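You operate a simulated robot arm through the tools that you are given. There is no shell and no other tool. Be economical: measure what you need, move in short steps, check, and stop when the job is done.

The job below is to be done with a simulated robot arm. You get a single attempt, and the scene is never put back.

Task
Put things in order on the top of the sorting table. At the end: the blue gel carton stands where the black ink cartridge (marked "INK 30") stood; the black iron weight is on the silver round tray; the teal index box is on the small pressing board; the beige cloth pad stands on top of the brown parcel; the black ink cartridge from the top of the sorting table stands where the beige cloth pad stood; whatever was shut is shut again. Leave all else as you found it, and nothing knocked over.

Only the result counts: the job must be done as asked and must still hold three seconds after the hand-in. Knocking over, shifting, dropping, spilling or breaking anything else fails it. Flat cloth is picked up by pressing the open fingertips on it (5 to 10 N) and closing them slowly along it; thin cloth reads only 2 to 8 mm in the jaws.

Robot
A 6-joint arm with a two-finger parallel gripper, fixed in place. Base frame: the origin is at the foot of the arm, x ahead of it, y to its left, z up; the work surface is at about z = 0.66. Lengths are in m, angles in degrees, forces in N, time in s.
With the tool pointing down near the work surface it reaches from about 0.22 to 0.66 m from the base axis. Its first joint turns from -66.0 to 66.0 degrees. Payload 2.9 kg.
The TCP is the grasp point between the finger pads, 0.03 m short of the fingertips. In the tool frame z runs along the fingers and y along their closing line. The gripper opens to 0.11 m. The fingers are 0.02 m wide and 0.01 m thick; the gripper's body (0.048 by 0.112 m) begins 0.055 m behind the TCP.
Orientation is that of the tool frame in the base frame, as a unit quaternion [w, x, y, z]. With the fingers straight down and closing along the base's y, the tool's x points along the base's -x, its y along +y and its z along -z.

Tools
- The arm moves only by the tool nudge_tool. Its arguments are lists of equal length, an entry for each row: "dp": the shift along the tool's x, y, z in m, a list of three; "dr": the turn, a rotation vector about the tool's x, y, z in rad, a list of three. In form: {"dp": [[x, y, z], ...], "dr": [[ax, ay, az], ...]}. A call has 1 to 8 rows; each row is the pose to reach, as a shift and turn from the pose commanded when the call began, along the tool's axes at that moment. "jaw" is the gripper command, from -1 (shut) to 1 (fully open), values between in proportion, set as the call begins (left out, the last holds). Each row takes 0.2 s and may step no farther than 0.05 m and 8.6 degrees from the row before; otherwise, or with a gripper value out of range, the whole call is refused. Where a pose cannot be reached the arm comes as near as it can. A force on the tool above 40 N (or 10 N above the force at the start of the call, whichever is more), or a blocked arm, ends the call early, and 0.2 s more pass. Each finger travels about 0.108 m/s and halts on what it meets, pressing with about 29 N; the grip force reading is that of the motor and also rises with nothing between the fingers. The clock runs only during rows and for 0.2 s after the last one: add rows that repeat a pose to give the fingers time. The reply holds the time, the measured pose of the TCP, the force on the tool along the base axes, the opening and the grip force, in the units named above and with some noise.
- Cameras (640 x 400 px; columns grow to the right, rows downward): "scene" is fixed at [0.071, 0.4413, 1.3777]; the picture's right is [-0.75, -0.66, 0.00], its down [-0.43, 0.49, -0.76] and it looks along [0.50, -0.57, -0.65] (base axes); focal length 334 px, centre (320, 200). "wrist" rides on the gripper at [-0.036, 0, -0.057] in the tool frame; the picture's right is [0.00, -1.00, 0.00], its down [0.97, 0.00, -0.24] and it looks along [0.24, 0.00, 0.97] (tool axes); focal length 218 px, centre (320, 200).
- grab_frame(camera): a new picture of that camera. It takes no simulated time.
- locate(camera, pixels): for up to 12 pixels [column, row] of the newest picture of that camera ("zoom" is the newest enlarged one), the place [x, y, z] in the base frame of the surface seen there, good to about 0.002 m, but the place of the scene camera against the robot may be out by one fixed shift of up to 0.012 m in any direction. It takes no simulated time.
- close_up(camera, box): a new picture of the part [left, top, right, bottom] of that camera's present view, enlarged. It takes no simulated time.
- job_done(): hands the job in; it is judged then, once.

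Go step by step. Measure first, check grasps and placings, and put right what went wrong. The budget is 80 turns and 34 pictures, counting those below and the enlarged ones. Unless the task says otherwise, let go and move clear before handing in, and close with one line.

The tools are called after "Call:" as a command line: name --argument value ..., lists and objects as JSON in quotes. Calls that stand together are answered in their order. nudge_tool: Moves the arm, as the interface text tells. Its arguments: {"type":"object","properties":{"dp":{"type":"array"},"dr":{"type":"array"},"jaw":{"type":"number"}},"required":["dp","dr"]} The other tools are called the same way: grab_frame (camera) takes a picture; locate (camera, pixels) gives the place of the surface under pixels of a picture; close_up (camera, box) takes an enlarged picture of a part of a camera's view; job_done () hands the job in.

At the start:

```text
time: 0.0
tool_pos: [0.3848, -0.0774, 0.9101]
tcp_rot: [0.0, 0.0, 1.0, 0.0]
contact_force: [-0.6, -1.3, -0.6]
grip_width: 0.1098
finger_force: 0.1
```

scene: 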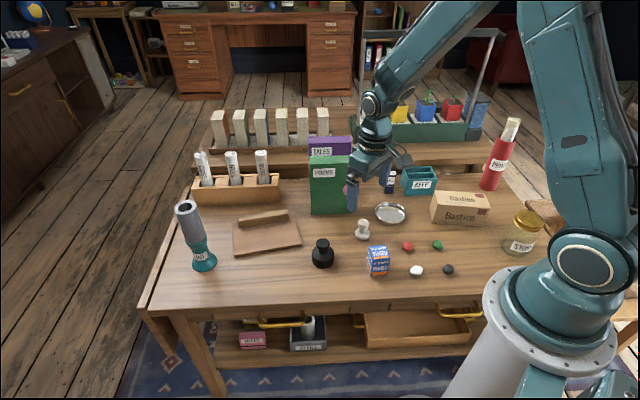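
wrist: 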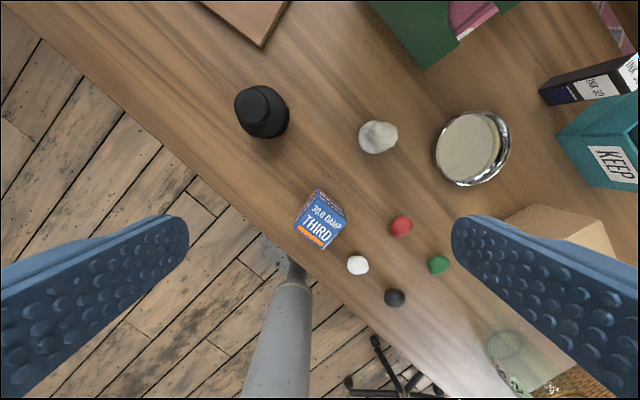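

The pictures show the carton near scene (378,260), the weight near (322,253), the tray near (390,212) and the ink cartridge behind the green book near (390,182). I can't see the beige pad clearly yet, so I'll enlarge the scene view.

Call:
close_up --camera "scene" --box '[300, 120, 560, 290]'

Call:
close_up --camera "scene" --box '[140, 120, 360, 280]'

Call:
close_up --camera "scene" --box '[200, 290, 500, 390]'

```text
2.35 times, centred on (430, 205) of scene
```

zoom: 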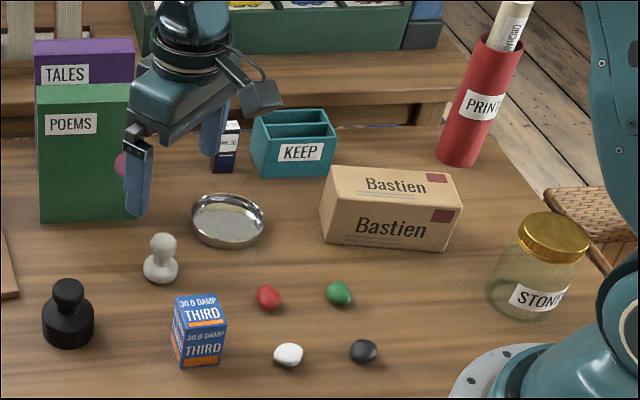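

```text
2.50 times, centred on (250, 200) of scene
```

zoom: 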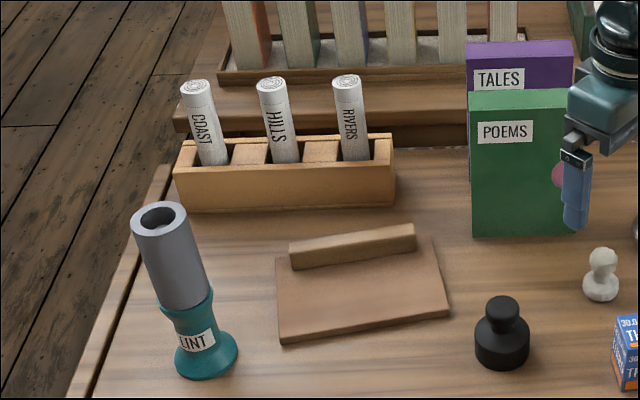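

```text
2.13 times, centred on (350, 340) of scene
```

zoom: 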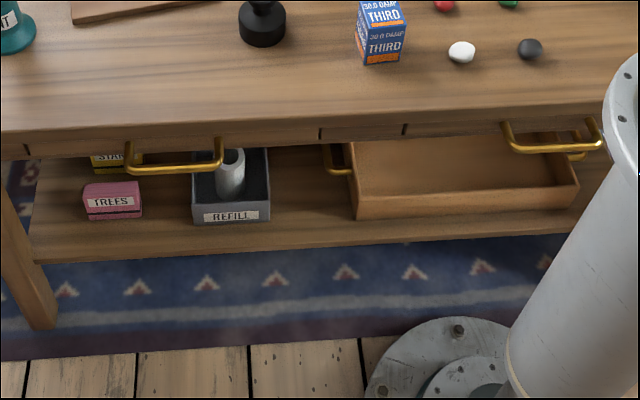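

I can see the pressing board near (265,235) and the teal KEEP box near (420,180). I'll locate the main things and then move the arm to look behind the books, where the pad may be hidden.

Call:
grab_frame --camera "scene"

Call:
locate --camera "scene" --pixels '[[378, 250], [378, 274], [321, 243], [321, 262], [390, 213], [390, 185], [418, 173], [420, 188], [462, 199], [460, 217], [262, 240], [330, 160]]'

Call:
locate --camera "wrist" --pixels '[[320, 197], [322, 225], [258, 100], [468, 148], [600, 70], [590, 130], [575, 240], [378, 137], [400, 225], [465, 20], [250, 20], [438, 265]]'

```text
28 pictures are left
```

scene: 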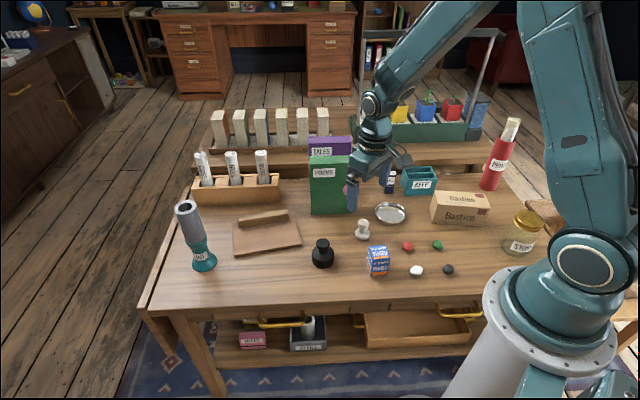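

```text
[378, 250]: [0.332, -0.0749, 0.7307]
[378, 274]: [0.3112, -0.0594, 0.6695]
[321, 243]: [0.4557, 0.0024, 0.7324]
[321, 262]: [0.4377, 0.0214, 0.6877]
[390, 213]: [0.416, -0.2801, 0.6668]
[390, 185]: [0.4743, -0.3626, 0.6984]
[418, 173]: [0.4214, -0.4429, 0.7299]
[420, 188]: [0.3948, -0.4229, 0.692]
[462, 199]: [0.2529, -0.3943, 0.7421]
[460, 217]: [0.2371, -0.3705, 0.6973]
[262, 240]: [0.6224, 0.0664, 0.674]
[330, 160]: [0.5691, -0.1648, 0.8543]
```

```text
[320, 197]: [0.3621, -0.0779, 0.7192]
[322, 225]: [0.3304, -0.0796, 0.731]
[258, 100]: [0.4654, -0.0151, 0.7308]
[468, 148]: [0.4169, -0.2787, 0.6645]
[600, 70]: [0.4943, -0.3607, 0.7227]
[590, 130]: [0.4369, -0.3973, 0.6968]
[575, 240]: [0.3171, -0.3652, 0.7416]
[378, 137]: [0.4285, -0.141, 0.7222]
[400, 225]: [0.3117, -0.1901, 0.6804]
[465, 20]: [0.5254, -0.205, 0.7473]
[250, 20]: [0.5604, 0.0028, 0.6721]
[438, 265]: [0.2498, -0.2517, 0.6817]
```

The positions from the two cameras agree to within about 1 cm. The pad hasn't shown up, and something pink sits beside the book at wrist (465,20). I'll move over toward the tray to look behind the books.

Call:
nudge_tool --dp '[[-0.01, -0.04, -0.02], [-0.02, -0.08, -0.04], [-0.03, -0.12, -0.06], [-0.04, -0.16, -0.07], [-0.05, -0.2, -0.07], [-0.06, -0.23, -0.07]]' --dr '[[0, 0, 0], [0, 0, 0], [0, 0, 0], [0, 0, 0], [0, 0, 0], [0, 0, 0]]' --jaw 1

Call:
grab_frame --camera "wrist"

Call:
close_up --camera "scene" --box '[280, 110, 480, 235]'

```text
time: 1.4
tool_pos: [0.4434, -0.3075, 0.9802]
tcp_rot: [-0.001, -0.001, 1.0, 0.0]
contact_force: [0.4, 0.4, -0.1]
grip_width: 0.1099
finger_force: 0.0
```

```text
27 pictures are left
```

wrist: 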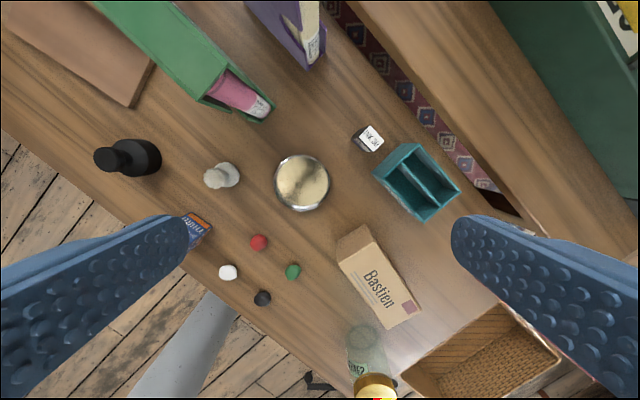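

```text
3.20 times, centred on (380, 172) of scene
```

zoom: 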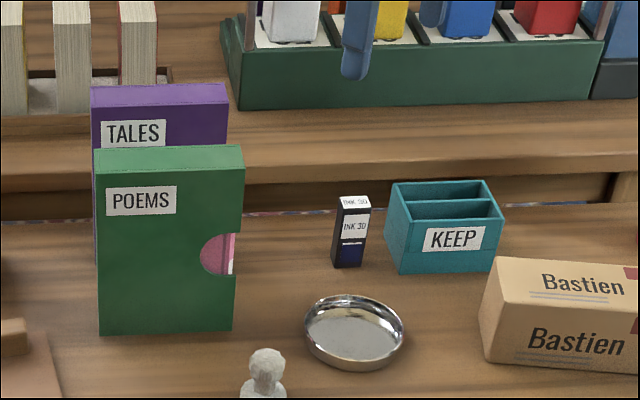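

POEMS and TALES are slipcases with books in them, and only the cartridge and the KEEP box stand behind. The knobbed pale thing at wrist (222,175) could be the cloth pad, so I'll enlarge that area.

Call:
close_up --camera "wrist" --box '[170, 130, 350, 242]'

Call:
close_up --camera "scene" --box '[300, 200, 420, 280]'

```text
3.56 times, centred on (260, 186) of wrist
```

zoom: 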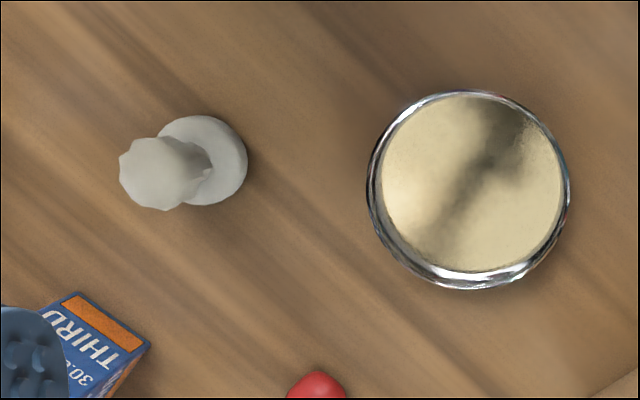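

```text
5.00 times, centred on (360, 240) of scene
```

zoom: 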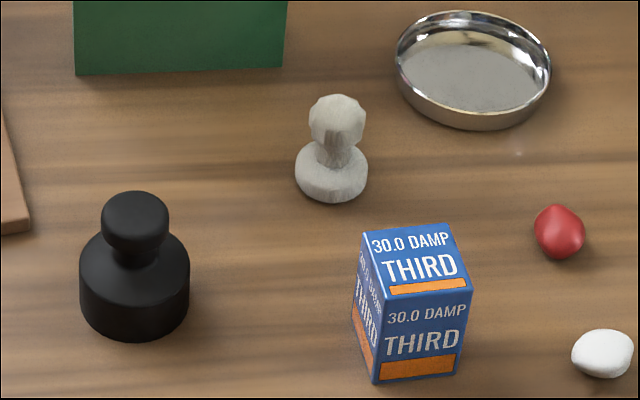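

The zoom confirms that the pale knobbed thing is the gathered cloth pad, standing at wrist zoom (180,160). Next I'll measure the tops of the cartridge, parcel, KEEP box, tray and pad.

Call:
locate --camera "wrist" --pixels '[[213, 178], [233, 170], [303, 185], [275, 180], [329, 182], [302, 156], [301, 209], [361, 132], [370, 126], [382, 139], [372, 150], [356, 140]]'

Call:
locate --camera "wrist" --pixels '[[340, 263], [372, 246], [386, 326], [420, 309], [365, 280], [374, 180], [416, 145], [459, 190], [424, 220], [405, 195], [425, 178], [400, 172]]'

Call:
close_up --camera "wrist" --box '[330, 100, 490, 220]'

```text
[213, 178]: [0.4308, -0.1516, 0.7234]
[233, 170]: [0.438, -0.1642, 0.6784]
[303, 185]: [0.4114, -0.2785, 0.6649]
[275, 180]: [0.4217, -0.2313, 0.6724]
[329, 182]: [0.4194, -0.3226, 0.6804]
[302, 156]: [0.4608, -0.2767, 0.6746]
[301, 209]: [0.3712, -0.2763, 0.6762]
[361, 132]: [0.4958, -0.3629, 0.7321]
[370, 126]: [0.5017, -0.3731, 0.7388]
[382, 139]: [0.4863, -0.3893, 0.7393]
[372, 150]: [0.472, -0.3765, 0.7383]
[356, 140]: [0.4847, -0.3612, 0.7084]
```

```text
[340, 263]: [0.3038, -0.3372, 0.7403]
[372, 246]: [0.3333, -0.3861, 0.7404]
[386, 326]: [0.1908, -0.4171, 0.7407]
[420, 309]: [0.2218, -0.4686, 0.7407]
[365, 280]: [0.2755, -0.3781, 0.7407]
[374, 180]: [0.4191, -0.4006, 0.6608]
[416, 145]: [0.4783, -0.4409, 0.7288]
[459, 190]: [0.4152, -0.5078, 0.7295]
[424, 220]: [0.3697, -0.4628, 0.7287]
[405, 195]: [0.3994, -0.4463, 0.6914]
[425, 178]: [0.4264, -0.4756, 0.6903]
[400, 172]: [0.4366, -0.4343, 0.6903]
```

```text
3.33 times, centred on (410, 160) of wrist
```

zoom: 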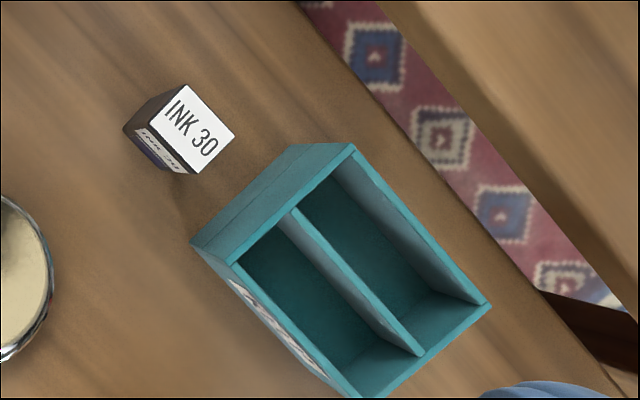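

Next I'll use the zoom for the corners of the cartridge top and the KEEP box.

Call:
locate --camera "zoom" --pixels '[[185, 88], [231, 136], [194, 170], [146, 127], [350, 149], [485, 303], [234, 260], [300, 146], [196, 242], [345, 392], [129, 129], [420, 350]]'

Call:
locate --camera "wrist" --pixels '[[205, 178], [222, 172], [240, 172], [232, 187], [228, 162], [105, 160], [118, 150], [150, 150], [161, 156], [145, 175], [140, 140], [240, 100]]'

```text
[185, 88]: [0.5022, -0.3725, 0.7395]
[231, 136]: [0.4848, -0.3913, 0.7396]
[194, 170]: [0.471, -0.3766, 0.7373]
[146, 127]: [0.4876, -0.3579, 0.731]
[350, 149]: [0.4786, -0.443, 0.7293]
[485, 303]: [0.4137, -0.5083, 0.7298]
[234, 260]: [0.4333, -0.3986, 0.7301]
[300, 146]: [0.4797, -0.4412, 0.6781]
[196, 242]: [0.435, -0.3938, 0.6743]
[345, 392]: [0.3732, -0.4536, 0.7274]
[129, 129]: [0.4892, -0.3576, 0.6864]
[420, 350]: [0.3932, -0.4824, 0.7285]
```

```text
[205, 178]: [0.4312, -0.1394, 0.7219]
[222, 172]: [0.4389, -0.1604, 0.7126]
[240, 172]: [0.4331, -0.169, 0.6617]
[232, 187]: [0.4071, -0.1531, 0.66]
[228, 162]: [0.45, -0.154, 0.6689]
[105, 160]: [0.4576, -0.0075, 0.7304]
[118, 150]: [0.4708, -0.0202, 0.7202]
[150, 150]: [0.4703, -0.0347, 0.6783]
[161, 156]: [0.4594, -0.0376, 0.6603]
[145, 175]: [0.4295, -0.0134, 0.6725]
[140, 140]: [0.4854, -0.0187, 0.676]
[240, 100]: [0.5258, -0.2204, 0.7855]
```

Everything on the table is lined up about 45° to the base axes. First job is the pad: I'll go above it, turned 45°, for an exact look from overhead.

Call:
nudge_tool --dp '[[0.002, 0.026, 0.02], [0.004, 0.052, 0.04], [0.006, 0.078, 0.06], [0.008, 0.104, 0.08], [0.01, 0.13, 0.1], [0.013, 0.157, 0.12]]' --dr '[[0, 0, -0.131], [0, 0, -0.262], [0, 0, -0.393], [0, 0, -0.524], [0, 0, -0.655], [0, 0, -0.785]]'

Call:
grab_frame --camera "wrist"

```text
time: 2.8
tool_pos: [0.432, -0.1499, 0.8619]
tcp_rot: [0.0, -0.384, 0.923, -0.001]
contact_force: [0.1, 0.2, 0.0]
grip_width: 0.11
finger_force: 0.0
```

```text
22 pictures are left
```

wrist: 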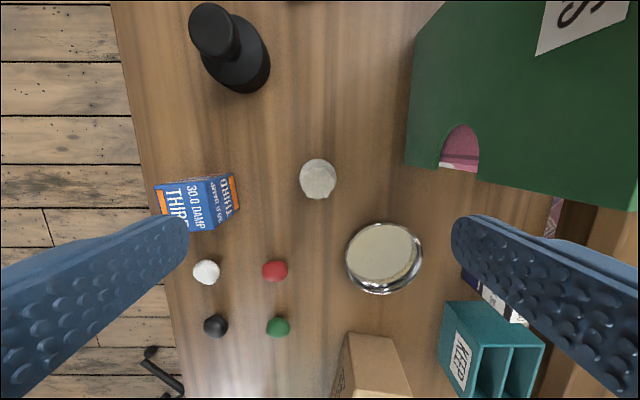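

The pad now shows from straight above at (318,179). I'll measure its outline and the carton's.

Call:
locate --camera "wrist" --pixels '[[318, 178], [302, 180], [334, 180], [318, 162], [318, 195], [165, 200], [200, 185], [212, 190], [230, 181], [238, 205], [218, 222], [270, 268]]'

Call:
close_up --camera "wrist" --box '[140, 140, 380, 290]'

```text
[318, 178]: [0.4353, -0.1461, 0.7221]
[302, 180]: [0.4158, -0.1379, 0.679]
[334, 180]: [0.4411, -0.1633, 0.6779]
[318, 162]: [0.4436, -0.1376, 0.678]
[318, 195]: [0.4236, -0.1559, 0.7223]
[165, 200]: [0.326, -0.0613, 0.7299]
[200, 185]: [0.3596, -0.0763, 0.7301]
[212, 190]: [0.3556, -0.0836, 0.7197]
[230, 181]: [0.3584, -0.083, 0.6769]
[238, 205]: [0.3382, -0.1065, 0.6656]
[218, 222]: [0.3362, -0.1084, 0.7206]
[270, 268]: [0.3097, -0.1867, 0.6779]
```

```text
2.67 times, centred on (260, 215) of wrist
```

zoom: 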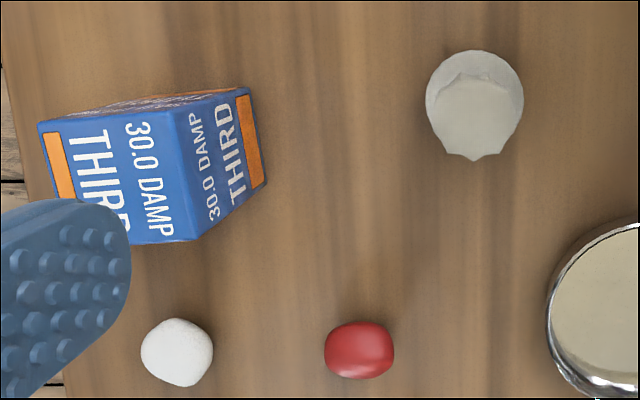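

The pad's base centre is near (0.429,-0.1505), about 0.037 wide, with its head top at 0.722. I'll lower so the fingers flank the head, then close.

Call:
nudge_tool --dp '[[0.0025, 0.0017, 0.04], [0.0025, 0.0017, 0.08], [0.0025, 0.0017, 0.115], [0.0025, 0.0017, 0.135], [0.0025, 0.0017, 0.1475]]' --dr '[[0, 0, 0], [0, 0, 0], [0, 0, 0], [0, 0, 0], [0, 0, 0]]'

Call:
nudge_tool --dp '[[0, 0, 0], [0, 0, 0], [0, 0, 0], [0, 0, 0]]' --dr '[[0, 0, 0], [0, 0, 0], [0, 0, 0], [0, 0, 0]]' --jaw -1

```text
time: 4.0
tool_pos: [0.4294, -0.1497, 0.7131]
tcp_rot: [0.0, -0.383, 0.924, 0.0]
contact_force: [0.2, 0.7, 0.1]
grip_width: 0.11
finger_force: 0.0
```

```text
time: 5.0
tool_pos: [0.428, -0.1504, 0.7131]
tcp_rot: [0.0, -0.383, 0.924, 0.0]
contact_force: [-0.6, 0.3, -0.8]
grip_width: 0.0284
finger_force: 29.1
```

The grip is firm, with 0.0284 between the fingers. I'll lift, then carry the pad over the parcel.

Call:
nudge_tool --dp '[[0, 0, -0.03], [0, 0, -0.07], [0, 0, -0.11], [0, 0, -0.14], [0.045, -0.01, -0.14], [0.09, -0.02, -0.14], [0.135, -0.03, -0.14], [0.18, -0.04, -0.14]]' --dr '[[0, 0, 0], [0, 0, 0], [0, 0, 0], [0, 0, 0], [0, 0, 0], [0, 0, 0], [0, 0, 0], [0, 0, 0]]'

Call:
nudge_tool --dp '[[0.04, -0.007, 0], [0.08, -0.014, 0], [0.1153, -0.0205, 0], [0.1153, -0.0205, 0]]' --dr '[[0, 0, 0], [0, 0, 0], [0, 0, 0], [0, 0, 0]]'

Call:
grab_frame --camera "wrist"

```text
time: 6.8
tool_pos: [0.3282, -0.3065, 0.8516]
tcp_rot: [0.0, -0.383, 0.924, 0.0]
contact_force: [-0.2, 0.2, 0.2]
grip_width: 0.0
finger_force: 29.1
```

```text
time: 7.8
tool_pos: [0.2601, -0.4007, 0.852]
tcp_rot: [0.0, -0.382, 0.924, 0.001]
contact_force: [0.0, 0.7, -0.6]
grip_width: 0.0002
finger_force: 28.8
```

```text
20 pictures are left
```

wrist: 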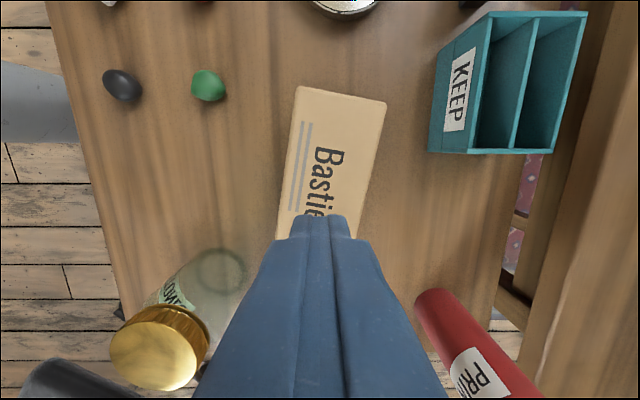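

The jaws read 0, so the pad slipped out. I'll check the scene for where it is.

Call:
close_up --camera "scene" --box '[280, 160, 500, 297]'

```text
2.91 times, centred on (390, 228) of scene
```

zoom: 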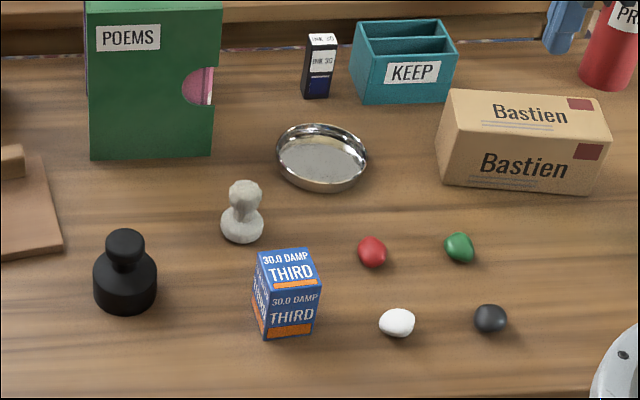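

The pad is still upright in its place; the head just slid through the fingers. I'll go back, look, and grip the wider base low down.

Call:
nudge_tool --dp '[[-0.048, 0.0095, 0], [-0.096, 0.019, 0], [-0.144, 0.0285, 0], [-0.192, 0.038, 0], [-0.24, 0.0475, 0], [-0.28, 0.055, 0], [-0.2963, 0.0573, 0], [-0.2963, 0.0573, 0]]' --dr '[[0, 0, 0], [0, 0, 0], [0, 0, 0], [0, 0, 0], [0, 0, 0], [0, 0, 0], [0, 0, 0], [0, 0, 0]]' --jaw 1

Call:
close_up --camera "wrist" --box '[240, 140, 400, 240]'

```text
time: 9.6
tool_pos: [0.4316, -0.1499, 0.8529]
tcp_rot: [0.0, -0.383, 0.924, 0.0]
contact_force: [0.6, 0.2, -0.1]
grip_width: 0.1097
finger_force: 0.0
```

```text
4.00 times, centred on (320, 190) of wrist
```

zoom: 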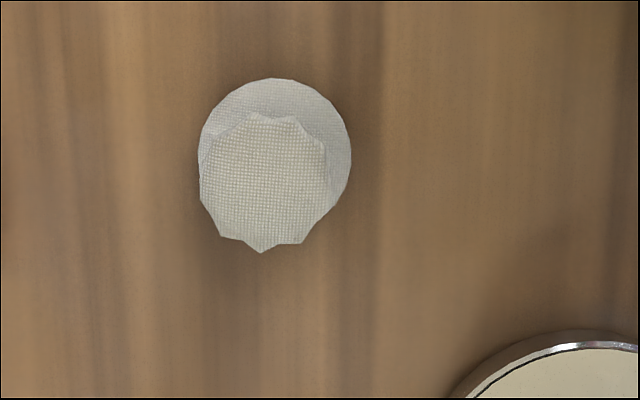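

Call:
locate --camera "zoom" --pixels '[[203, 150], [348, 155], [277, 82], [275, 150], [262, 245], [262, 180], [340, 120], [215, 120], [205, 195], [325, 195]]'

```text
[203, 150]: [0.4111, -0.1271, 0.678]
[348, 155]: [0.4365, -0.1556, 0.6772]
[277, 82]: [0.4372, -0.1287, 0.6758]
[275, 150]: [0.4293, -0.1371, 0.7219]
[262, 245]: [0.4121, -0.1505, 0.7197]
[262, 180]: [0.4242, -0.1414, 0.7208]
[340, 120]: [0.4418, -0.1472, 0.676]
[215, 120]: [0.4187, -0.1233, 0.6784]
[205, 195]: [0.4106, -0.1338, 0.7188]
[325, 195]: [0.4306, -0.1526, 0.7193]
```

The pad shifted about 1 cm and now stands at (0.424,-0.1414). I'll go lower this time, with TCP at 0.694, to take the base.

Call:
nudge_tool --dp '[[-0.0006, 0.0114, 0.04], [-0.0006, 0.0114, 0.085], [-0.0006, 0.0114, 0.125], [-0.0006, 0.0114, 0.145], [-0.0006, 0.0114, 0.159], [-0.0006, 0.0114, 0.159]]' --dr '[[0, 0, 0], [0, 0, 0], [0, 0, 0], [0, 0, 0], [0, 0, 0], [0, 0, 0]]'

Call:
nudge_tool --dp '[[0, 0, 0], [0, 0, 0], [0, 0, 0], [0, 0, 0]]' --dr '[[0, 0, 0], [0, 0, 0], [0, 0, 0], [0, 0, 0]]' --jaw -1

Call:
nudge_tool --dp '[[0, 0, -0.01], [0, 0, -0.025], [0, 0, -0.04], [0, 0, -0.04]]' --dr '[[0, 0, 0], [0, 0, 0], [0, 0, 0], [0, 0, 0]]'

```text
time: 11.0
tool_pos: [0.4256, -0.1428, 0.6928]
tcp_rot: [0.0, -0.383, 0.924, 0.0]
contact_force: [0.6, -0.2, -0.9]
grip_width: 0.1101
finger_force: 0.0
```

```text
time: 12.0
tool_pos: [0.4253, -0.1444, 0.6925]
tcp_rot: [-0.001, -0.382, 0.924, 0.0]
contact_force: [0.4, 0.2, -0.1]
grip_width: 0.04
finger_force: 28.9
```

```text
time: 13.0
tool_pos: [0.4258, -0.1439, 0.735]
tcp_rot: [-0.001, -0.383, 0.924, 0.001]
contact_force: [0.0, -0.1, -0.1]
grip_width: 0.0399
finger_force: 29.0
```

The base holds at 0.040 and stays held after the lift. Now I'll carry it to the parcel.

Call:
nudge_tool --dp '[[0, 0, -0.04], [0, 0, -0.08], [0, 0, -0.115], [0.04, -0.009, -0.115], [0.08, -0.018, -0.115], [0.12, -0.027, -0.115], [0.16, -0.036, -0.115], [0.2, -0.045, -0.115]]' --dr '[[0, 0, 0], [0, 0, 0], [0, 0, 0], [0, 0, 0], [0, 0, 0], [0, 0, 0], [0, 0, 0], [0, 0, 0]]'

Call:
nudge_tool --dp '[[0.04, -0.009, 0], [0.08, -0.018, 0], [0.0983, -0.0217, 0], [0.0983, -0.0217, 0]]' --dr '[[0, 0, 0], [0, 0, 0], [0, 0, 0], [0, 0, 0]]'

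Call:
grab_frame --camera "wrist"

```text
time: 14.8
tool_pos: [0.3153, -0.3183, 0.8466]
tcp_rot: [0.0, -0.382, 0.924, 0.0]
contact_force: [0.1, -0.5, -0.3]
grip_width: 0.04
finger_force: 29.0
```

```text
time: 15.8
tool_pos: [0.2598, -0.4012, 0.8476]
tcp_rot: [0.0, -0.383, 0.924, 0.0]
contact_force: [0.9, -0.2, 0.1]
grip_width: 0.0398
finger_force: 28.7
```

```text
17 pictures are left
```

wrist: 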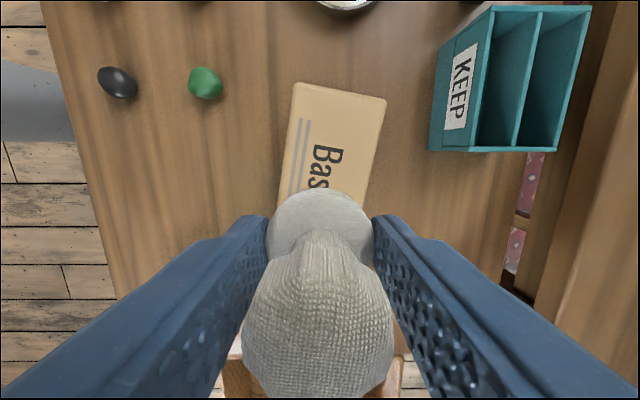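

The pad is held upright above the parcel. I'll lower it to TCP 0.774.

Call:
nudge_tool --dp '[[-0.002, 0, 0.03], [-0.002, 0, 0.055], [-0.002, 0, 0.066], [-0.002, 0, 0.073], [-0.002, 0, 0.0735]]' --dr '[[0, 0, 0], [0, 0, 0], [0, 0, 0], [0, 0, 0], [0, 0, 0]]'

```text
time: 17.0
tool_pos: [0.2616, -0.4005, 0.7735]
tcp_rot: [0.0, -0.383, 0.924, 0.0]
contact_force: [-0.9, 0.2, -0.3]
grip_width: 0.0401
finger_force: 29.5
```

Call:
nudge_tool --dp '[[0, 0, 0], [0, 0, 0], [0, 0, 0]]' --dr '[[0, 0, 0], [0, 0, 0], [0, 0, 0]]' --jaw 0.6

Call:
nudge_tool --dp '[[0, 0, -0.02], [0, 0, -0.05], [0, 0, -0.09], [-0.04, -0.01, -0.11], [-0.08, -0.03, -0.11], [-0.11, -0.06, -0.11], [-0.14, -0.1, -0.11], [-0.177, -0.14, -0.11]]' --dr '[[0, 0, 0], [0, 0, 0], [0, 0, 0], [0, 0, 0], [0, 0, 0], [0, 0, 0], [0, 0, 0], [0, 0, 0]]'

Call:
grab_frame --camera "wrist"

Call:
grab_frame --camera "scene"

```text
time: 17.8
tool_pos: [0.2618, -0.4006, 0.7753]
tcp_rot: [-0.001, -0.383, 0.924, -0.001]
contact_force: [0.4, -0.2, -0.1]
grip_width: 0.0878
finger_force: 0.1
```

```text
refused: row 8 steps farther than a row can; nothing moved
```

```text
16 pictures are left
```

wrist: 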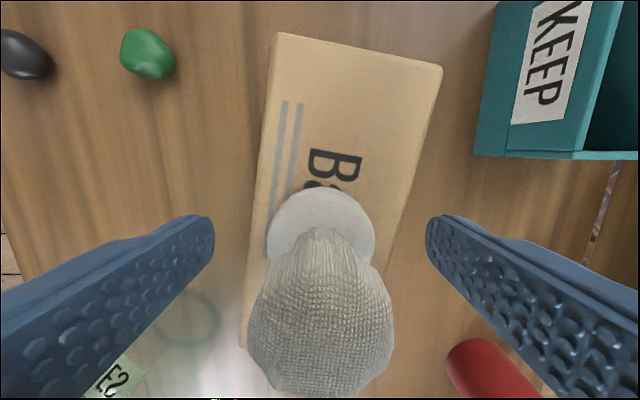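

```text
15 pictures are left
```

scene: 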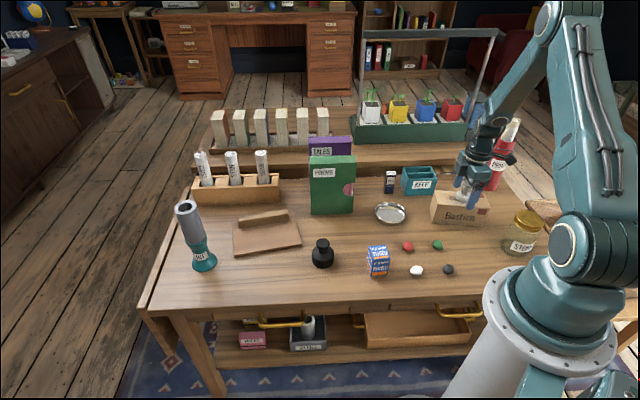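

The pad stands upright on the parcel. The last move was refused for too long a step, so I'll redo it with shorter ones and go over to the cartridge.

Call:
nudge_tool --dp '[[0, 0, -0.02], [0, 0, -0.06], [0, 0, -0.1], [-0.035, -0.025, -0.11], [-0.07, -0.053, -0.11], [-0.105, -0.082, -0.11], [-0.14, -0.111, -0.11], [-0.1774, -0.1406, -0.11]]' --dr '[[0, 0, 0], [0, 0, 0], [0, 0, 0], [0, 0, 0], [0, 0, 0], [0, 0, 0], [0, 0, 0], [0, 0, 0]]'

Call:
grab_frame --camera "wrist"

```text
time: 19.6
tool_pos: [0.4885, -0.3749, 0.8866]
tcp_rot: [0.0, -0.381, 0.924, 0.0]
contact_force: [-0.4, 0.3, 0.1]
grip_width: 0.088
finger_force: 0.1
```

```text
14 pictures are left
```

wrist: 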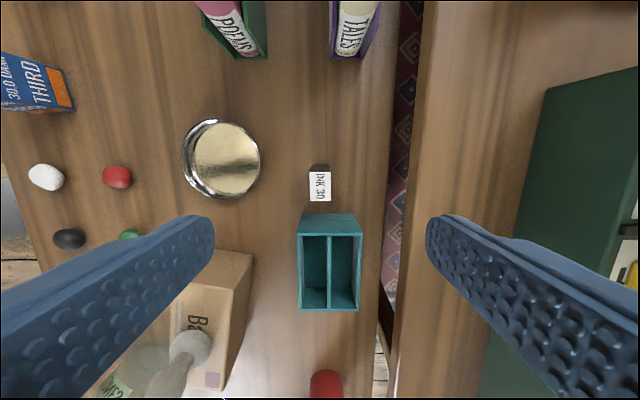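

Call:
locate --camera "wrist" --pixels '[[311, 174], [328, 174], [329, 199], [311, 199], [320, 187], [382, 150], [430, 150], [470, 120], [348, 55], [235, 50], [302, 217], [357, 305]]'

```text
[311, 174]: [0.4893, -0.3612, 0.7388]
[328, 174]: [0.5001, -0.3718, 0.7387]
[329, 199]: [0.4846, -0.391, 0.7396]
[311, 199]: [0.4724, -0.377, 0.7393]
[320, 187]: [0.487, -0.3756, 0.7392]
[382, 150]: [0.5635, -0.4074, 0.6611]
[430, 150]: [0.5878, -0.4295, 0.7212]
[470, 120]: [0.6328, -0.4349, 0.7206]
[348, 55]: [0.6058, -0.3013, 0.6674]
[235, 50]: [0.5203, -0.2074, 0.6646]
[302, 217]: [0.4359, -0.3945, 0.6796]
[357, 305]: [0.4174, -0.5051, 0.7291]
```

The cartridge centre is (0.4866,-0.3752), top 0.739, about 0.019 by 0.025. I'll lower to TCP 0.705 and grip.

Call:
nudge_tool --dp '[[0.0016, 0.0011, 0.045], [0.0016, 0.0011, 0.09], [0.0016, 0.0011, 0.13], [0.0016, 0.0011, 0.16], [0.0016, 0.0011, 0.1816], [0.0016, 0.0011, 0.1816]]' --dr '[[0, 0, 0], [0, 0, 0], [0, 0, 0], [0, 0, 0], [0, 0, 0], [0, 0, 0]]'

Call:
nudge_tool --dp '[[0, 0, 0], [0, 0, 0], [0, 0, 0], [0, 0, 0]]' --dr '[[0, 0, 0], [0, 0, 0], [0, 0, 0], [0, 0, 0]]' --jaw -1

Call:
nudge_tool --dp '[[0, 0, -0.015], [0, 0, -0.05], [0, 0, -0.1], [0, 0, -0.13], [0, 0, -0.13]]' --dr '[[0, 0, 0], [0, 0, 0], [0, 0, 0], [0, 0, 0], [0, 0, 0]]'

```text
time: 21.0
tool_pos: [0.4846, -0.3747, 0.7032]
tcp_rot: [0.0, -0.382, 0.924, 0.0]
contact_force: [-0.2, -0.3, 0.6]
grip_width: 0.0881
finger_force: 0.0
```

```text
time: 22.0
tool_pos: [0.4849, -0.3753, 0.7042]
tcp_rot: [-0.001, -0.383, 0.924, 0.0]
contact_force: [0.0, -0.3, 0.0]
grip_width: 0.0214
finger_force: 29.1
```

```text
time: 23.2
tool_pos: [0.485, -0.3751, 0.8357]
tcp_rot: [-0.001, -0.382, 0.924, 0.001]
contact_force: [1.0, 0.0, 0.2]
grip_width: 0.0213
finger_force: 28.9
```

The cartridge is held at 0.0214. I'll move it clear of the books, along the table first and then out to the pad's old place at (0.429,-0.1505).

Call:
nudge_tool --dp '[[0, 0.04, 0], [0, 0.08, 0], [0, 0.12, 0], [-0.01, 0.16, 0], [-0.05, 0.185, 0], [-0.09, 0.1984, 0], [-0.1181, 0.1984, 0], [-0.1181, 0.1984, 0]]' --dr '[[0, 0, 0], [0, 0, 0], [0, 0, 0], [0, 0, 0], [0, 0, 0], [0, 0, 0], [0, 0, 0], [0, 0, 0]]'

```text
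time: 25.0
tool_pos: [0.4279, -0.1505, 0.8318]
tcp_rot: [0.0, -0.383, 0.924, 0.001]
contact_force: [-0.4, -0.4, -0.7]
grip_width: 0.0216
finger_force: 28.9
```

Call:
nudge_tool --dp '[[0, -0.0005, 0.04], [0, -0.0005, 0.08], [0, -0.0005, 0.11], [0, -0.0005, 0.122], [0, -0.0005, 0.1275], [0, -0.0005, 0.1275]]' --dr '[[0, 0, 0], [0, 0, 0], [0, 0, 0], [0, 0, 0], [0, 0, 0], [0, 0, 0]]'

```text
time: 26.4
tool_pos: [0.4286, -0.1511, 0.7064]
tcp_rot: [0.001, -0.382, 0.924, 0.0]
contact_force: [0.0, 0.2, -1.0]
grip_width: 0.0215
finger_force: 28.6
```

Call:
nudge_tool --dp '[[0, 0, 0.001], [0, 0, 0.0018], [0, 0, 0.0018]]' --dr '[[0, 0, 0], [0, 0, 0], [0, 0, 0]]'

```text
time: 27.2
tool_pos: [0.4278, -0.1511, 0.7041]
tcp_rot: [0.0, -0.383, 0.924, 0.0]
contact_force: [-0.5, 0.1, -0.7]
grip_width: 0.0214
finger_force: 29.1
```

Height is back to the pick height, so I'll release, rise, and look down with the carton in view.

Call:
nudge_tool --dp '[[0, 0, 0], [0, 0, 0], [0, 0, -0.02], [0, 0, -0.06], [0, 0, -0.1], [0.01, 0.04, -0.15], [0.01, 0.08, -0.15], [0.01, 0.11, -0.15]]' --dr '[[0, 0, 0], [0, 0, 0], [0, 0, 0], [0, 0, 0], [0, 0, 0], [0, 0, 0], [0, 0, 0], [0, 0, 0]]' --jaw 0.8

Call:
grab_frame --camera "wrist"

```text
refused: row 6 steps farther than a row can; nothing moved
```

```text
13 pictures are left
```

wrist: 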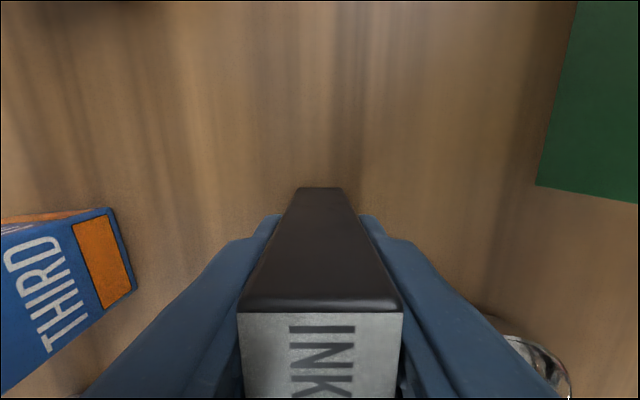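

Call:
nudge_tool --dp '[[0, 0, 0], [0, 0, 0], [0, 0, -0.02], [0, 0, -0.06], [0, 0, -0.1], [0, 0.02, -0.14], [0.01, 0.06, -0.15], [0.01, 0.1, -0.15]]' --dr '[[0, 0, 0], [0, 0, 0], [0, 0, 0], [0, 0, 0], [0, 0, 0], [0, 0, 0], [0, 0, 0], [0, 0, 0]]' --jaw 0.3

Call:
grab_frame --camera "wrist"

```text
time: 29.0
tool_pos: [0.3488, -0.0873, 0.8545]
tcp_rot: [-0.001, -0.382, 0.924, 0.0]
contact_force: [1.2, -0.9, -1.4]
grip_width: 0.0716
finger_force: 0.0
```

```text
12 pictures are left
```

wrist: 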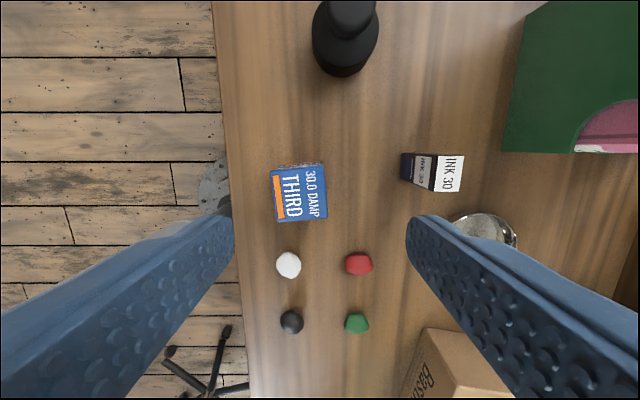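

The cartridge stands at (433,172). Next I'll measure the carton's top corners.

Call:
locate --camera "wrist" --pixels '[[272, 173], [322, 167], [325, 215], [278, 220], [299, 193], [433, 155], [462, 157], [461, 190], [434, 190], [290, 164], [350, 45], [345, 10]]'

```text
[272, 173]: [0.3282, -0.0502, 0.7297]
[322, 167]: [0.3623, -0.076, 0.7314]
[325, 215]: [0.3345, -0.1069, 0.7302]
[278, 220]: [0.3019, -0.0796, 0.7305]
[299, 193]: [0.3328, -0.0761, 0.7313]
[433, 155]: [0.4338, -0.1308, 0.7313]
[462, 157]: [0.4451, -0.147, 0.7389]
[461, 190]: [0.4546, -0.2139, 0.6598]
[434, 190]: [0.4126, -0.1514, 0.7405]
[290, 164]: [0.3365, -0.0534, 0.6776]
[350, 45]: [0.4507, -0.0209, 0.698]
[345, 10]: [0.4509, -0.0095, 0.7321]
```

The carton centre is (0.3318,-0.0782), about 0.044 square, turned about 5° more than the tool. I'll align, lower and grip.

Call:
nudge_tool --dp '[[0.0056, 0.0185, 0.02], [0.0056, 0.0185, 0.06], [0.0056, 0.0185, 0.1], [0.0056, 0.0185, 0.135], [0.0056, 0.0185, 0.1545], [0.0056, 0.0185, 0.1545]]' --dr '[[0, 0, -0.05], [0, 0, -0.09], [0, 0, -0.09], [0, 0, -0.09], [0, 0, -0.09], [0, 0, -0.09]]'

Call:
nudge_tool --dp '[[0, 0, 0], [0, 0, 0], [0, 0, 0]]' --dr '[[0, 0, 0], [0, 0, 0], [0, 0, 0]]' --jaw -1

Call:
nudge_tool --dp '[[0, 0, -0.015], [0, 0, -0.05], [0, 0, -0.1], [0, 0, -0.14], [0, 0, -0.14]]' --dr '[[0, 0, 0], [0, 0, 0], [0, 0, 0], [0, 0, 0.05], [0, 0, 0.09]]'

```text
time: 30.4
tool_pos: [0.3341, -0.0788, 0.6999]
tcp_rot: [0.0, -0.423, 0.906, 0.001]
contact_force: [-0.3, 0.2, 0.0]
grip_width: 0.0715
finger_force: 0.0
```

```text
time: 31.2
tool_pos: [0.3328, -0.0768, 0.7002]
tcp_rot: [0.0, -0.423, 0.906, 0.0]
contact_force: [0.2, -0.2, 0.1]
grip_width: 0.046
finger_force: 28.8
```

```text
time: 32.4
tool_pos: [0.3323, -0.0783, 0.8402]
tcp_rot: [0.0, -0.382, 0.924, 0.0]
contact_force: [-0.1, 0.5, 0.2]
grip_width: 0.0457
finger_force: 28.9
```

The carton is held at 0.046. I'll carry it to the cartridge's old place at (0.4866,-0.3752).

Call:
nudge_tool --dp '[[0.035, -0.03, 0], [0.07, -0.06, 0], [0.1, -0.095, 0], [0.1008, -0.142, 0], [0.1008, -0.19, 0], [0.1008, -0.238, 0], [0.1008, -0.286, 0], [0.1008, -0.319, 0]]' --dr '[[0, 0, 0], [0, 0, 0], [0, 0, 0], [0, 0, 0], [0, 0, 0], [0, 0, 0], [0, 0, 0], [0, 0, 0]]'

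Call:
nudge_tool --dp '[[0, 0, 0.0], [0, 0, 0.04], [0, 0, 0.08], [0, 0, 0.11], [0, 0, 0.13], [0, 0, 0.136], [0, 0, 0.136]]' --dr '[[0, 0, 0], [0, 0, 0], [0, 0, 0], [0, 0, 0], [0, 0, 0], [0, 0, 0], [0, 0, 0]]'

```text
time: 34.2
tool_pos: [0.4872, -0.3751, 0.8393]
tcp_rot: [0.0, -0.383, 0.924, 0.002]
contact_force: [0.5, 0.4, -1.0]
grip_width: 0.0457
finger_force: 28.5
```

```text
time: 35.8
tool_pos: [0.4864, -0.3754, 0.7054]
tcp_rot: [0.0, -0.382, 0.924, 0.0]
contact_force: [-0.1, 0.2, -0.8]
grip_width: 0.0456
finger_force: 29.3
```

Call:
nudge_tool --dp '[[0, 0, 0.003], [0, 0, 0.0045], [0, 0, 0.0045]]' --dr '[[0, 0, 0], [0, 0, 0], [0, 0, 0]]'

```text
time: 36.6
tool_pos: [0.4886, -0.3755, 0.7001]
tcp_rot: [0.0, -0.382, 0.924, 0.0]
contact_force: [-1.4, 1.3, 2.2]
grip_width: 0.0461
finger_force: 28.9
```

There's light contact with the table, so I'll release and rise, then travel to the weight.

Call:
nudge_tool --dp '[[0, 0, 0], [0, 0, 0], [0, 0, -0.02], [0, 0, -0.06], [0, 0, -0.105], [0, 0, -0.15], [0, 0.04, -0.165], [0, 0.085, -0.165]]' --dr '[[0, 0, 0], [0, 0, 0], [0, 0, 0], [0, 0, 0], [0, 0, 0], [0, 0, 0], [0, 0, 0], [0, 0, 0]]' --jaw 0.3

Call:
grab_frame --camera "wrist"

Call:
nudge_tool --dp '[[0, 0.045, 0], [-0.01, 0.09, 0], [-0.04, 0.12, 0], [-0.08, 0.14, 0], [-0.12, 0.16, 0], [-0.16, 0.18, 0], [-0.2, 0.19, 0], [-0.235, 0.193, 0]]' --dr '[[0, 0, 0], [0, 0, 0], [0, 0, 0], [0, 0, 0], [0, 0, 0], [0, 0, 0], [0, 0, 0], [0, 0, 0]]' --jaw 1

Call:
grab_frame --camera "wrist"

```text
time: 38.4
tool_pos: [0.4241, -0.3151, 0.8643]
tcp_rot: [0.0, -0.383, 0.924, 0.001]
contact_force: [-0.5, 0.4, -0.3]
grip_width: 0.0714
finger_force: 0.1
```

```text
11 pictures are left
```

wrist: 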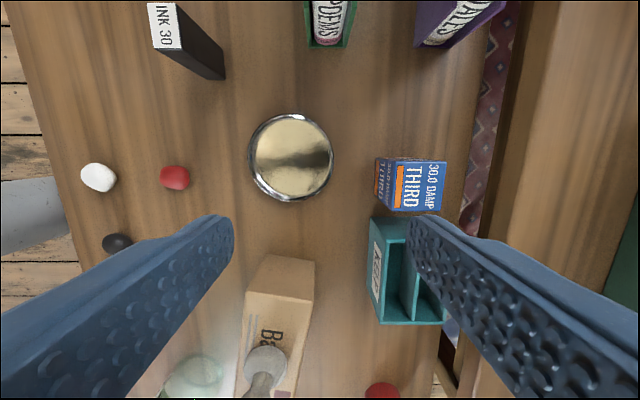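

```text
time: 40.2
tool_pos: [0.4557, -0.0122, 0.866]
tcp_rot: [0.0, -0.382, 0.924, 0.0]
contact_force: [-0.9, 0.9, -0.2]
grip_width: 0.11
finger_force: 0.1
```

```text
10 pictures are left
```

wrist: 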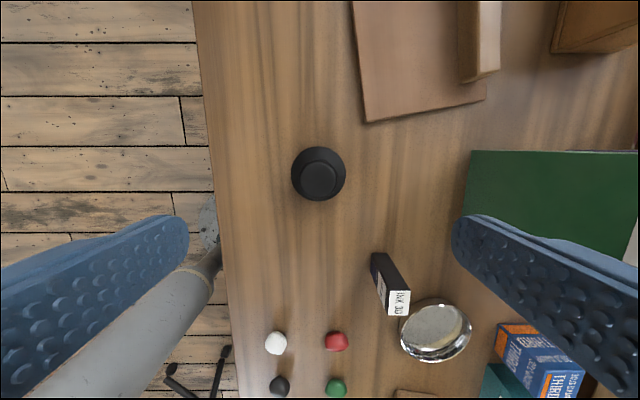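

The carton stands next to KEEP at (410,185). The weight is at (319,174) and I'll measure it now, along with the board.

Call:
locate --camera "wrist" --pixels '[[293, 174], [345, 174], [319, 149], [319, 180], [303, 180], [336, 180], [319, 165], [319, 196], [366, 120], [486, 98], [462, 50], [480, 76]]'

```text
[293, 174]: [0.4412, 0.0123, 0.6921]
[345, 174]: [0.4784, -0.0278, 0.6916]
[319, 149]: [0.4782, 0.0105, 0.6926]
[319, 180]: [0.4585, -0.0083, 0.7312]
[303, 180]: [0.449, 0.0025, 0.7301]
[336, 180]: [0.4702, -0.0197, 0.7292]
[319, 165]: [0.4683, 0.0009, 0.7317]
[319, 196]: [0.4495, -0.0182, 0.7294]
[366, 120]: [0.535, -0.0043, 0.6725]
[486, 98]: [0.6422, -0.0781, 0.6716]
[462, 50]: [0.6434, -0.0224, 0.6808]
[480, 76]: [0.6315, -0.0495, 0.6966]
```

The weight is centred at (0.459,-0.008), body about 0.055 wide with its shoulder at 0.692. I'll grip the body with the tips at about 0.676, so they clear the tray rim later.

Call:
nudge_tool --dp '[[-0.0053, 0.0006, 0.04], [-0.0053, 0.0006, 0.08], [-0.0053, 0.0006, 0.12], [-0.0053, 0.0006, 0.145], [-0.0053, 0.0006, 0.16], [-0.0053, 0.0006, 0.16]]' --dr '[[0, 0, 0], [0, 0, 0], [0, 0, 0], [0, 0, 0], [0, 0, 0], [0, 0, 0]]'

Call:
nudge_tool --dp '[[0, 0, 0], [0, 0, 0], [0, 0, 0], [0, 0, 0]]' --dr '[[0, 0, 0], [0, 0, 0], [0, 0, 0], [0, 0, 0]]' --jaw -1

Call:
nudge_tool --dp '[[0, 0, -0.005], [0, 0, -0.012], [0, 0, -0.02], [0, 0, -0.02]]' --dr '[[0, 0, 0], [0, 0, 0], [0, 0, 0], [0, 0, 0]]'

```text
time: 41.6
tool_pos: [0.4591, -0.0092, 0.7048]
tcp_rot: [0.001, -0.383, 0.924, 0.001]
contact_force: [-0.7, 0.3, 0.0]
grip_width: 0.11
finger_force: 0.0
```

```text
time: 42.6
tool_pos: [0.4583, -0.008, 0.7055]
tcp_rot: [0.0, -0.382, 0.924, 0.0]
contact_force: [-0.9, 1.6, 0.4]
grip_width: 0.0593
finger_force: 28.6
```

```text
time: 43.6
tool_pos: [0.461, -0.0087, 0.7244]
tcp_rot: [0.0, -0.383, 0.924, 0.0]
contact_force: [-0.8, 0.0, -7.6]
grip_width: 0.0589
finger_force: 29.0
```

The weight is lifted, about 0.75 kg, and held at 0.059. I'll raise it and carry it toward the tray, stopping just short for a look.

Call:
nudge_tool --dp '[[0, 0, -0.04], [0, 0, -0.08], [0, 0, -0.12], [0.045, 0, -0.12], [0.09, 0, -0.12], [0.135, 0, -0.12], [0.18, 0, -0.12], [0.221, -0.02, -0.12]]' --dr '[[0, 0, 0], [0, 0, 0], [0, 0, 0], [0, 0, 0], [0, 0, 0], [0, 0, 0], [0, 0, 0], [0, 0, 0]]'

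Call:
nudge_tool --dp '[[0, -0.03, 0], [0, -0.05, 0], [0, -0.05, 0]]' --dr '[[0, 0, 0], [0, 0, 0], [0, 0, 0]]'

Call:
grab_frame --camera "wrist"

```text
time: 45.4
tool_pos: [0.3178, -0.1801, 0.8439]
tcp_rot: [0.0, -0.384, 0.923, 0.0]
contact_force: [-0.3, -0.2, -7.5]
grip_width: 0.0588
finger_force: 28.9
```

```text
time: 46.2
tool_pos: [0.3533, -0.2152, 0.8436]
tcp_rot: [0.0, -0.382, 0.924, 0.0]
contact_force: [-0.2, -0.7, -7.6]
grip_width: 0.059
finger_force: 28.6
```

```text
9 pictures are left
```

wrist: 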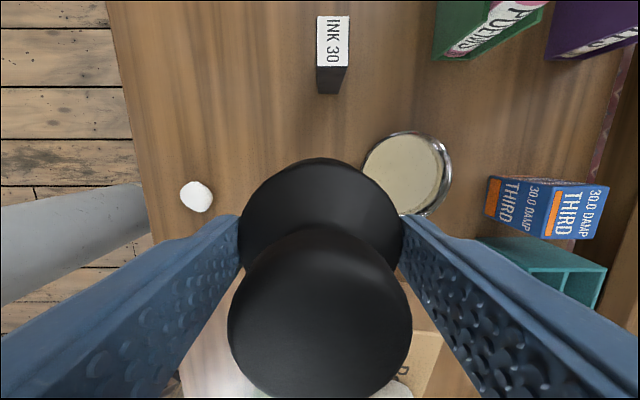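

Call:
locate --camera "wrist" --pixels '[[406, 132], [406, 137], [451, 172], [446, 172], [363, 167], [432, 213], [438, 148], [378, 142], [410, 172], [495, 203], [607, 207], [525, 235]]'

```text
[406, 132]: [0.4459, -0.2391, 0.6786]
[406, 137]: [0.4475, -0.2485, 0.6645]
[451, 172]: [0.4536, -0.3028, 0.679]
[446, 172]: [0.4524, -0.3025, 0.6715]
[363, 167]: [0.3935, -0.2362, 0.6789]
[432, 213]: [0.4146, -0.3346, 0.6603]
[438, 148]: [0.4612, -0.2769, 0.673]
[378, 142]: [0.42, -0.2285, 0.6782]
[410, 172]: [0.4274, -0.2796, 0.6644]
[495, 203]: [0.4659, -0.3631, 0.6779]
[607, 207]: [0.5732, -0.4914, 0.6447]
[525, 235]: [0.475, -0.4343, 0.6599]
```

The tray's rim centre is about (0.4167,-0.2755), radius 0.046, floor 0.6645. I'll move over it and lower.

Call:
nudge_tool --dp '[[-0.0022, -0.03, 0], [-0.0022, -0.06, 0], [-0.0022, -0.0875, 0], [-0.0022, -0.0875, 0.03], [-0.0022, -0.0875, 0.06], [-0.0022, -0.0875, 0.09], [-0.0022, -0.0875, 0.105], [-0.0022, -0.0875, 0.105]]' --dr '[[0, 0, 0], [0, 0, 0], [0, 0, 0], [0, 0, 0], [0, 0, 0], [0, 0, 0], [0, 0, 0], [0, 0, 0]]'

Call:
close_up --camera "scene" --box '[340, 160, 460, 240]'

```text
time: 48.0
tool_pos: [0.4193, -0.2741, 0.7383]
tcp_rot: [0.0, -0.383, 0.924, 0.0]
contact_force: [-0.8, 0.0, -6.7]
grip_width: 0.0588
finger_force: 28.9
```

```text
5.00 times, centred on (400, 200) of scene
```

zoom: 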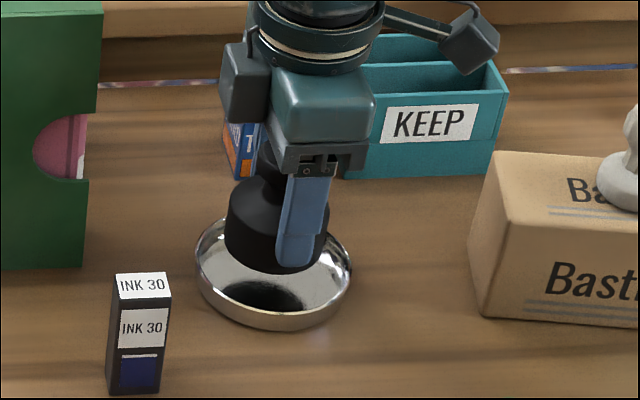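

The weight hangs over the tray centre. I'll lower the last 28 mm gently.

Call:
nudge_tool --dp '[[0.002, 0.0005, 0.01], [0.002, 0.0005, 0.019], [0.002, 0.0005, 0.024], [0.002, 0.0005, 0.027], [0.002, 0.0005, 0.0275], [0.002, 0.0005, 0.0275]]' --dr '[[0, 0, 0], [0, 0, 0], [0, 0, 0], [0, 0, 0], [0, 0, 0], [0, 0, 0]]'

```text
time: 49.4
tool_pos: [0.4161, -0.2763, 0.7116]
tcp_rot: [0.0, -0.383, 0.924, 0.001]
contact_force: [0.4, 0.4, -7.5]
grip_width: 0.0587
finger_force: 29.5
```

Call:
nudge_tool --dp '[[0, 0, 0.001], [0, 0, 0.002], [0, 0, 0.002]]' --dr '[[0, 0, 0], [0, 0, 0], [0, 0, 0]]'

```text
time: 50.2
tool_pos: [0.4164, -0.2768, 0.7103]
tcp_rot: [0.0, -0.383, 0.924, -0.001]
contact_force: [0.7, -1.5, -7.6]
grip_width: 0.0587
finger_force: 28.5
```

The full weight is still hanging, so I'll lower a little more.

Call:
nudge_tool --dp '[[0, 0, 0.001], [0, 0, 0.002], [0, 0, 0.002]]' --dr '[[0, 0, 0], [0, 0, 0], [0, 0, 0]]'

```text
time: 51.0
tool_pos: [0.4146, -0.276, 0.7095]
tcp_rot: [0.001, -0.382, 0.924, -0.001]
contact_force: [-3.8, 6.7, 14.7]
grip_width: 0.0588
finger_force: 28.8
```

It touches the tray floor. I'll back off 1 mm and open only to about 0.066, so the fingers stay inside the rim, then rise.

Call:
nudge_tool --dp '[[0, 0, -0.001], [0, 0, -0.001], [0, 0, -0.001]]' --dr '[[0, 0, 0], [0, 0, 0], [0, 0, 0]]' --jaw 0.18

Call:
nudge_tool --dp '[[0, 0, -0.01], [0, 0, -0.04], [0, 0, -0.08], [0, 0, -0.12], [0.04, 0, -0.15], [0.08, -0.02, -0.15], [0.1, -0.06, -0.15], [0.117, -0.1, -0.15]]' --dr '[[0, 0, 0], [0, 0, 0], [0, 0, 0], [0, 0, 0], [0, 0, 0], [0, 0, 0], [0, 0, 0], [0, 0, 0]]'

Call:
grab_frame --camera "wrist"

```text
time: 51.8
tool_pos: [0.4145, -0.2753, 0.7089]
tcp_rot: [0.0, -0.382, 0.924, -0.001]
contact_force: [0.1, 0.9, 0.0]
grip_width: 0.065
finger_force: 0.1
```

```text
time: 53.6
tool_pos: [0.4045, -0.4306, 0.8568]
tcp_rot: [0.001, -0.382, 0.924, 0.0]
contact_force: [0.3, 0.2, -0.4]
grip_width: 0.0649
finger_force: 0.1
```

```text
7 pictures are left
```

wrist: 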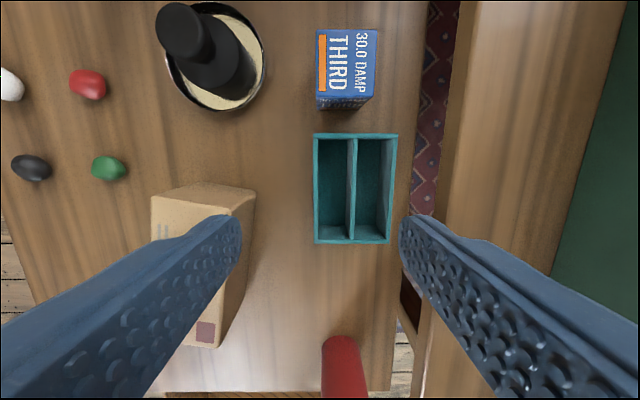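

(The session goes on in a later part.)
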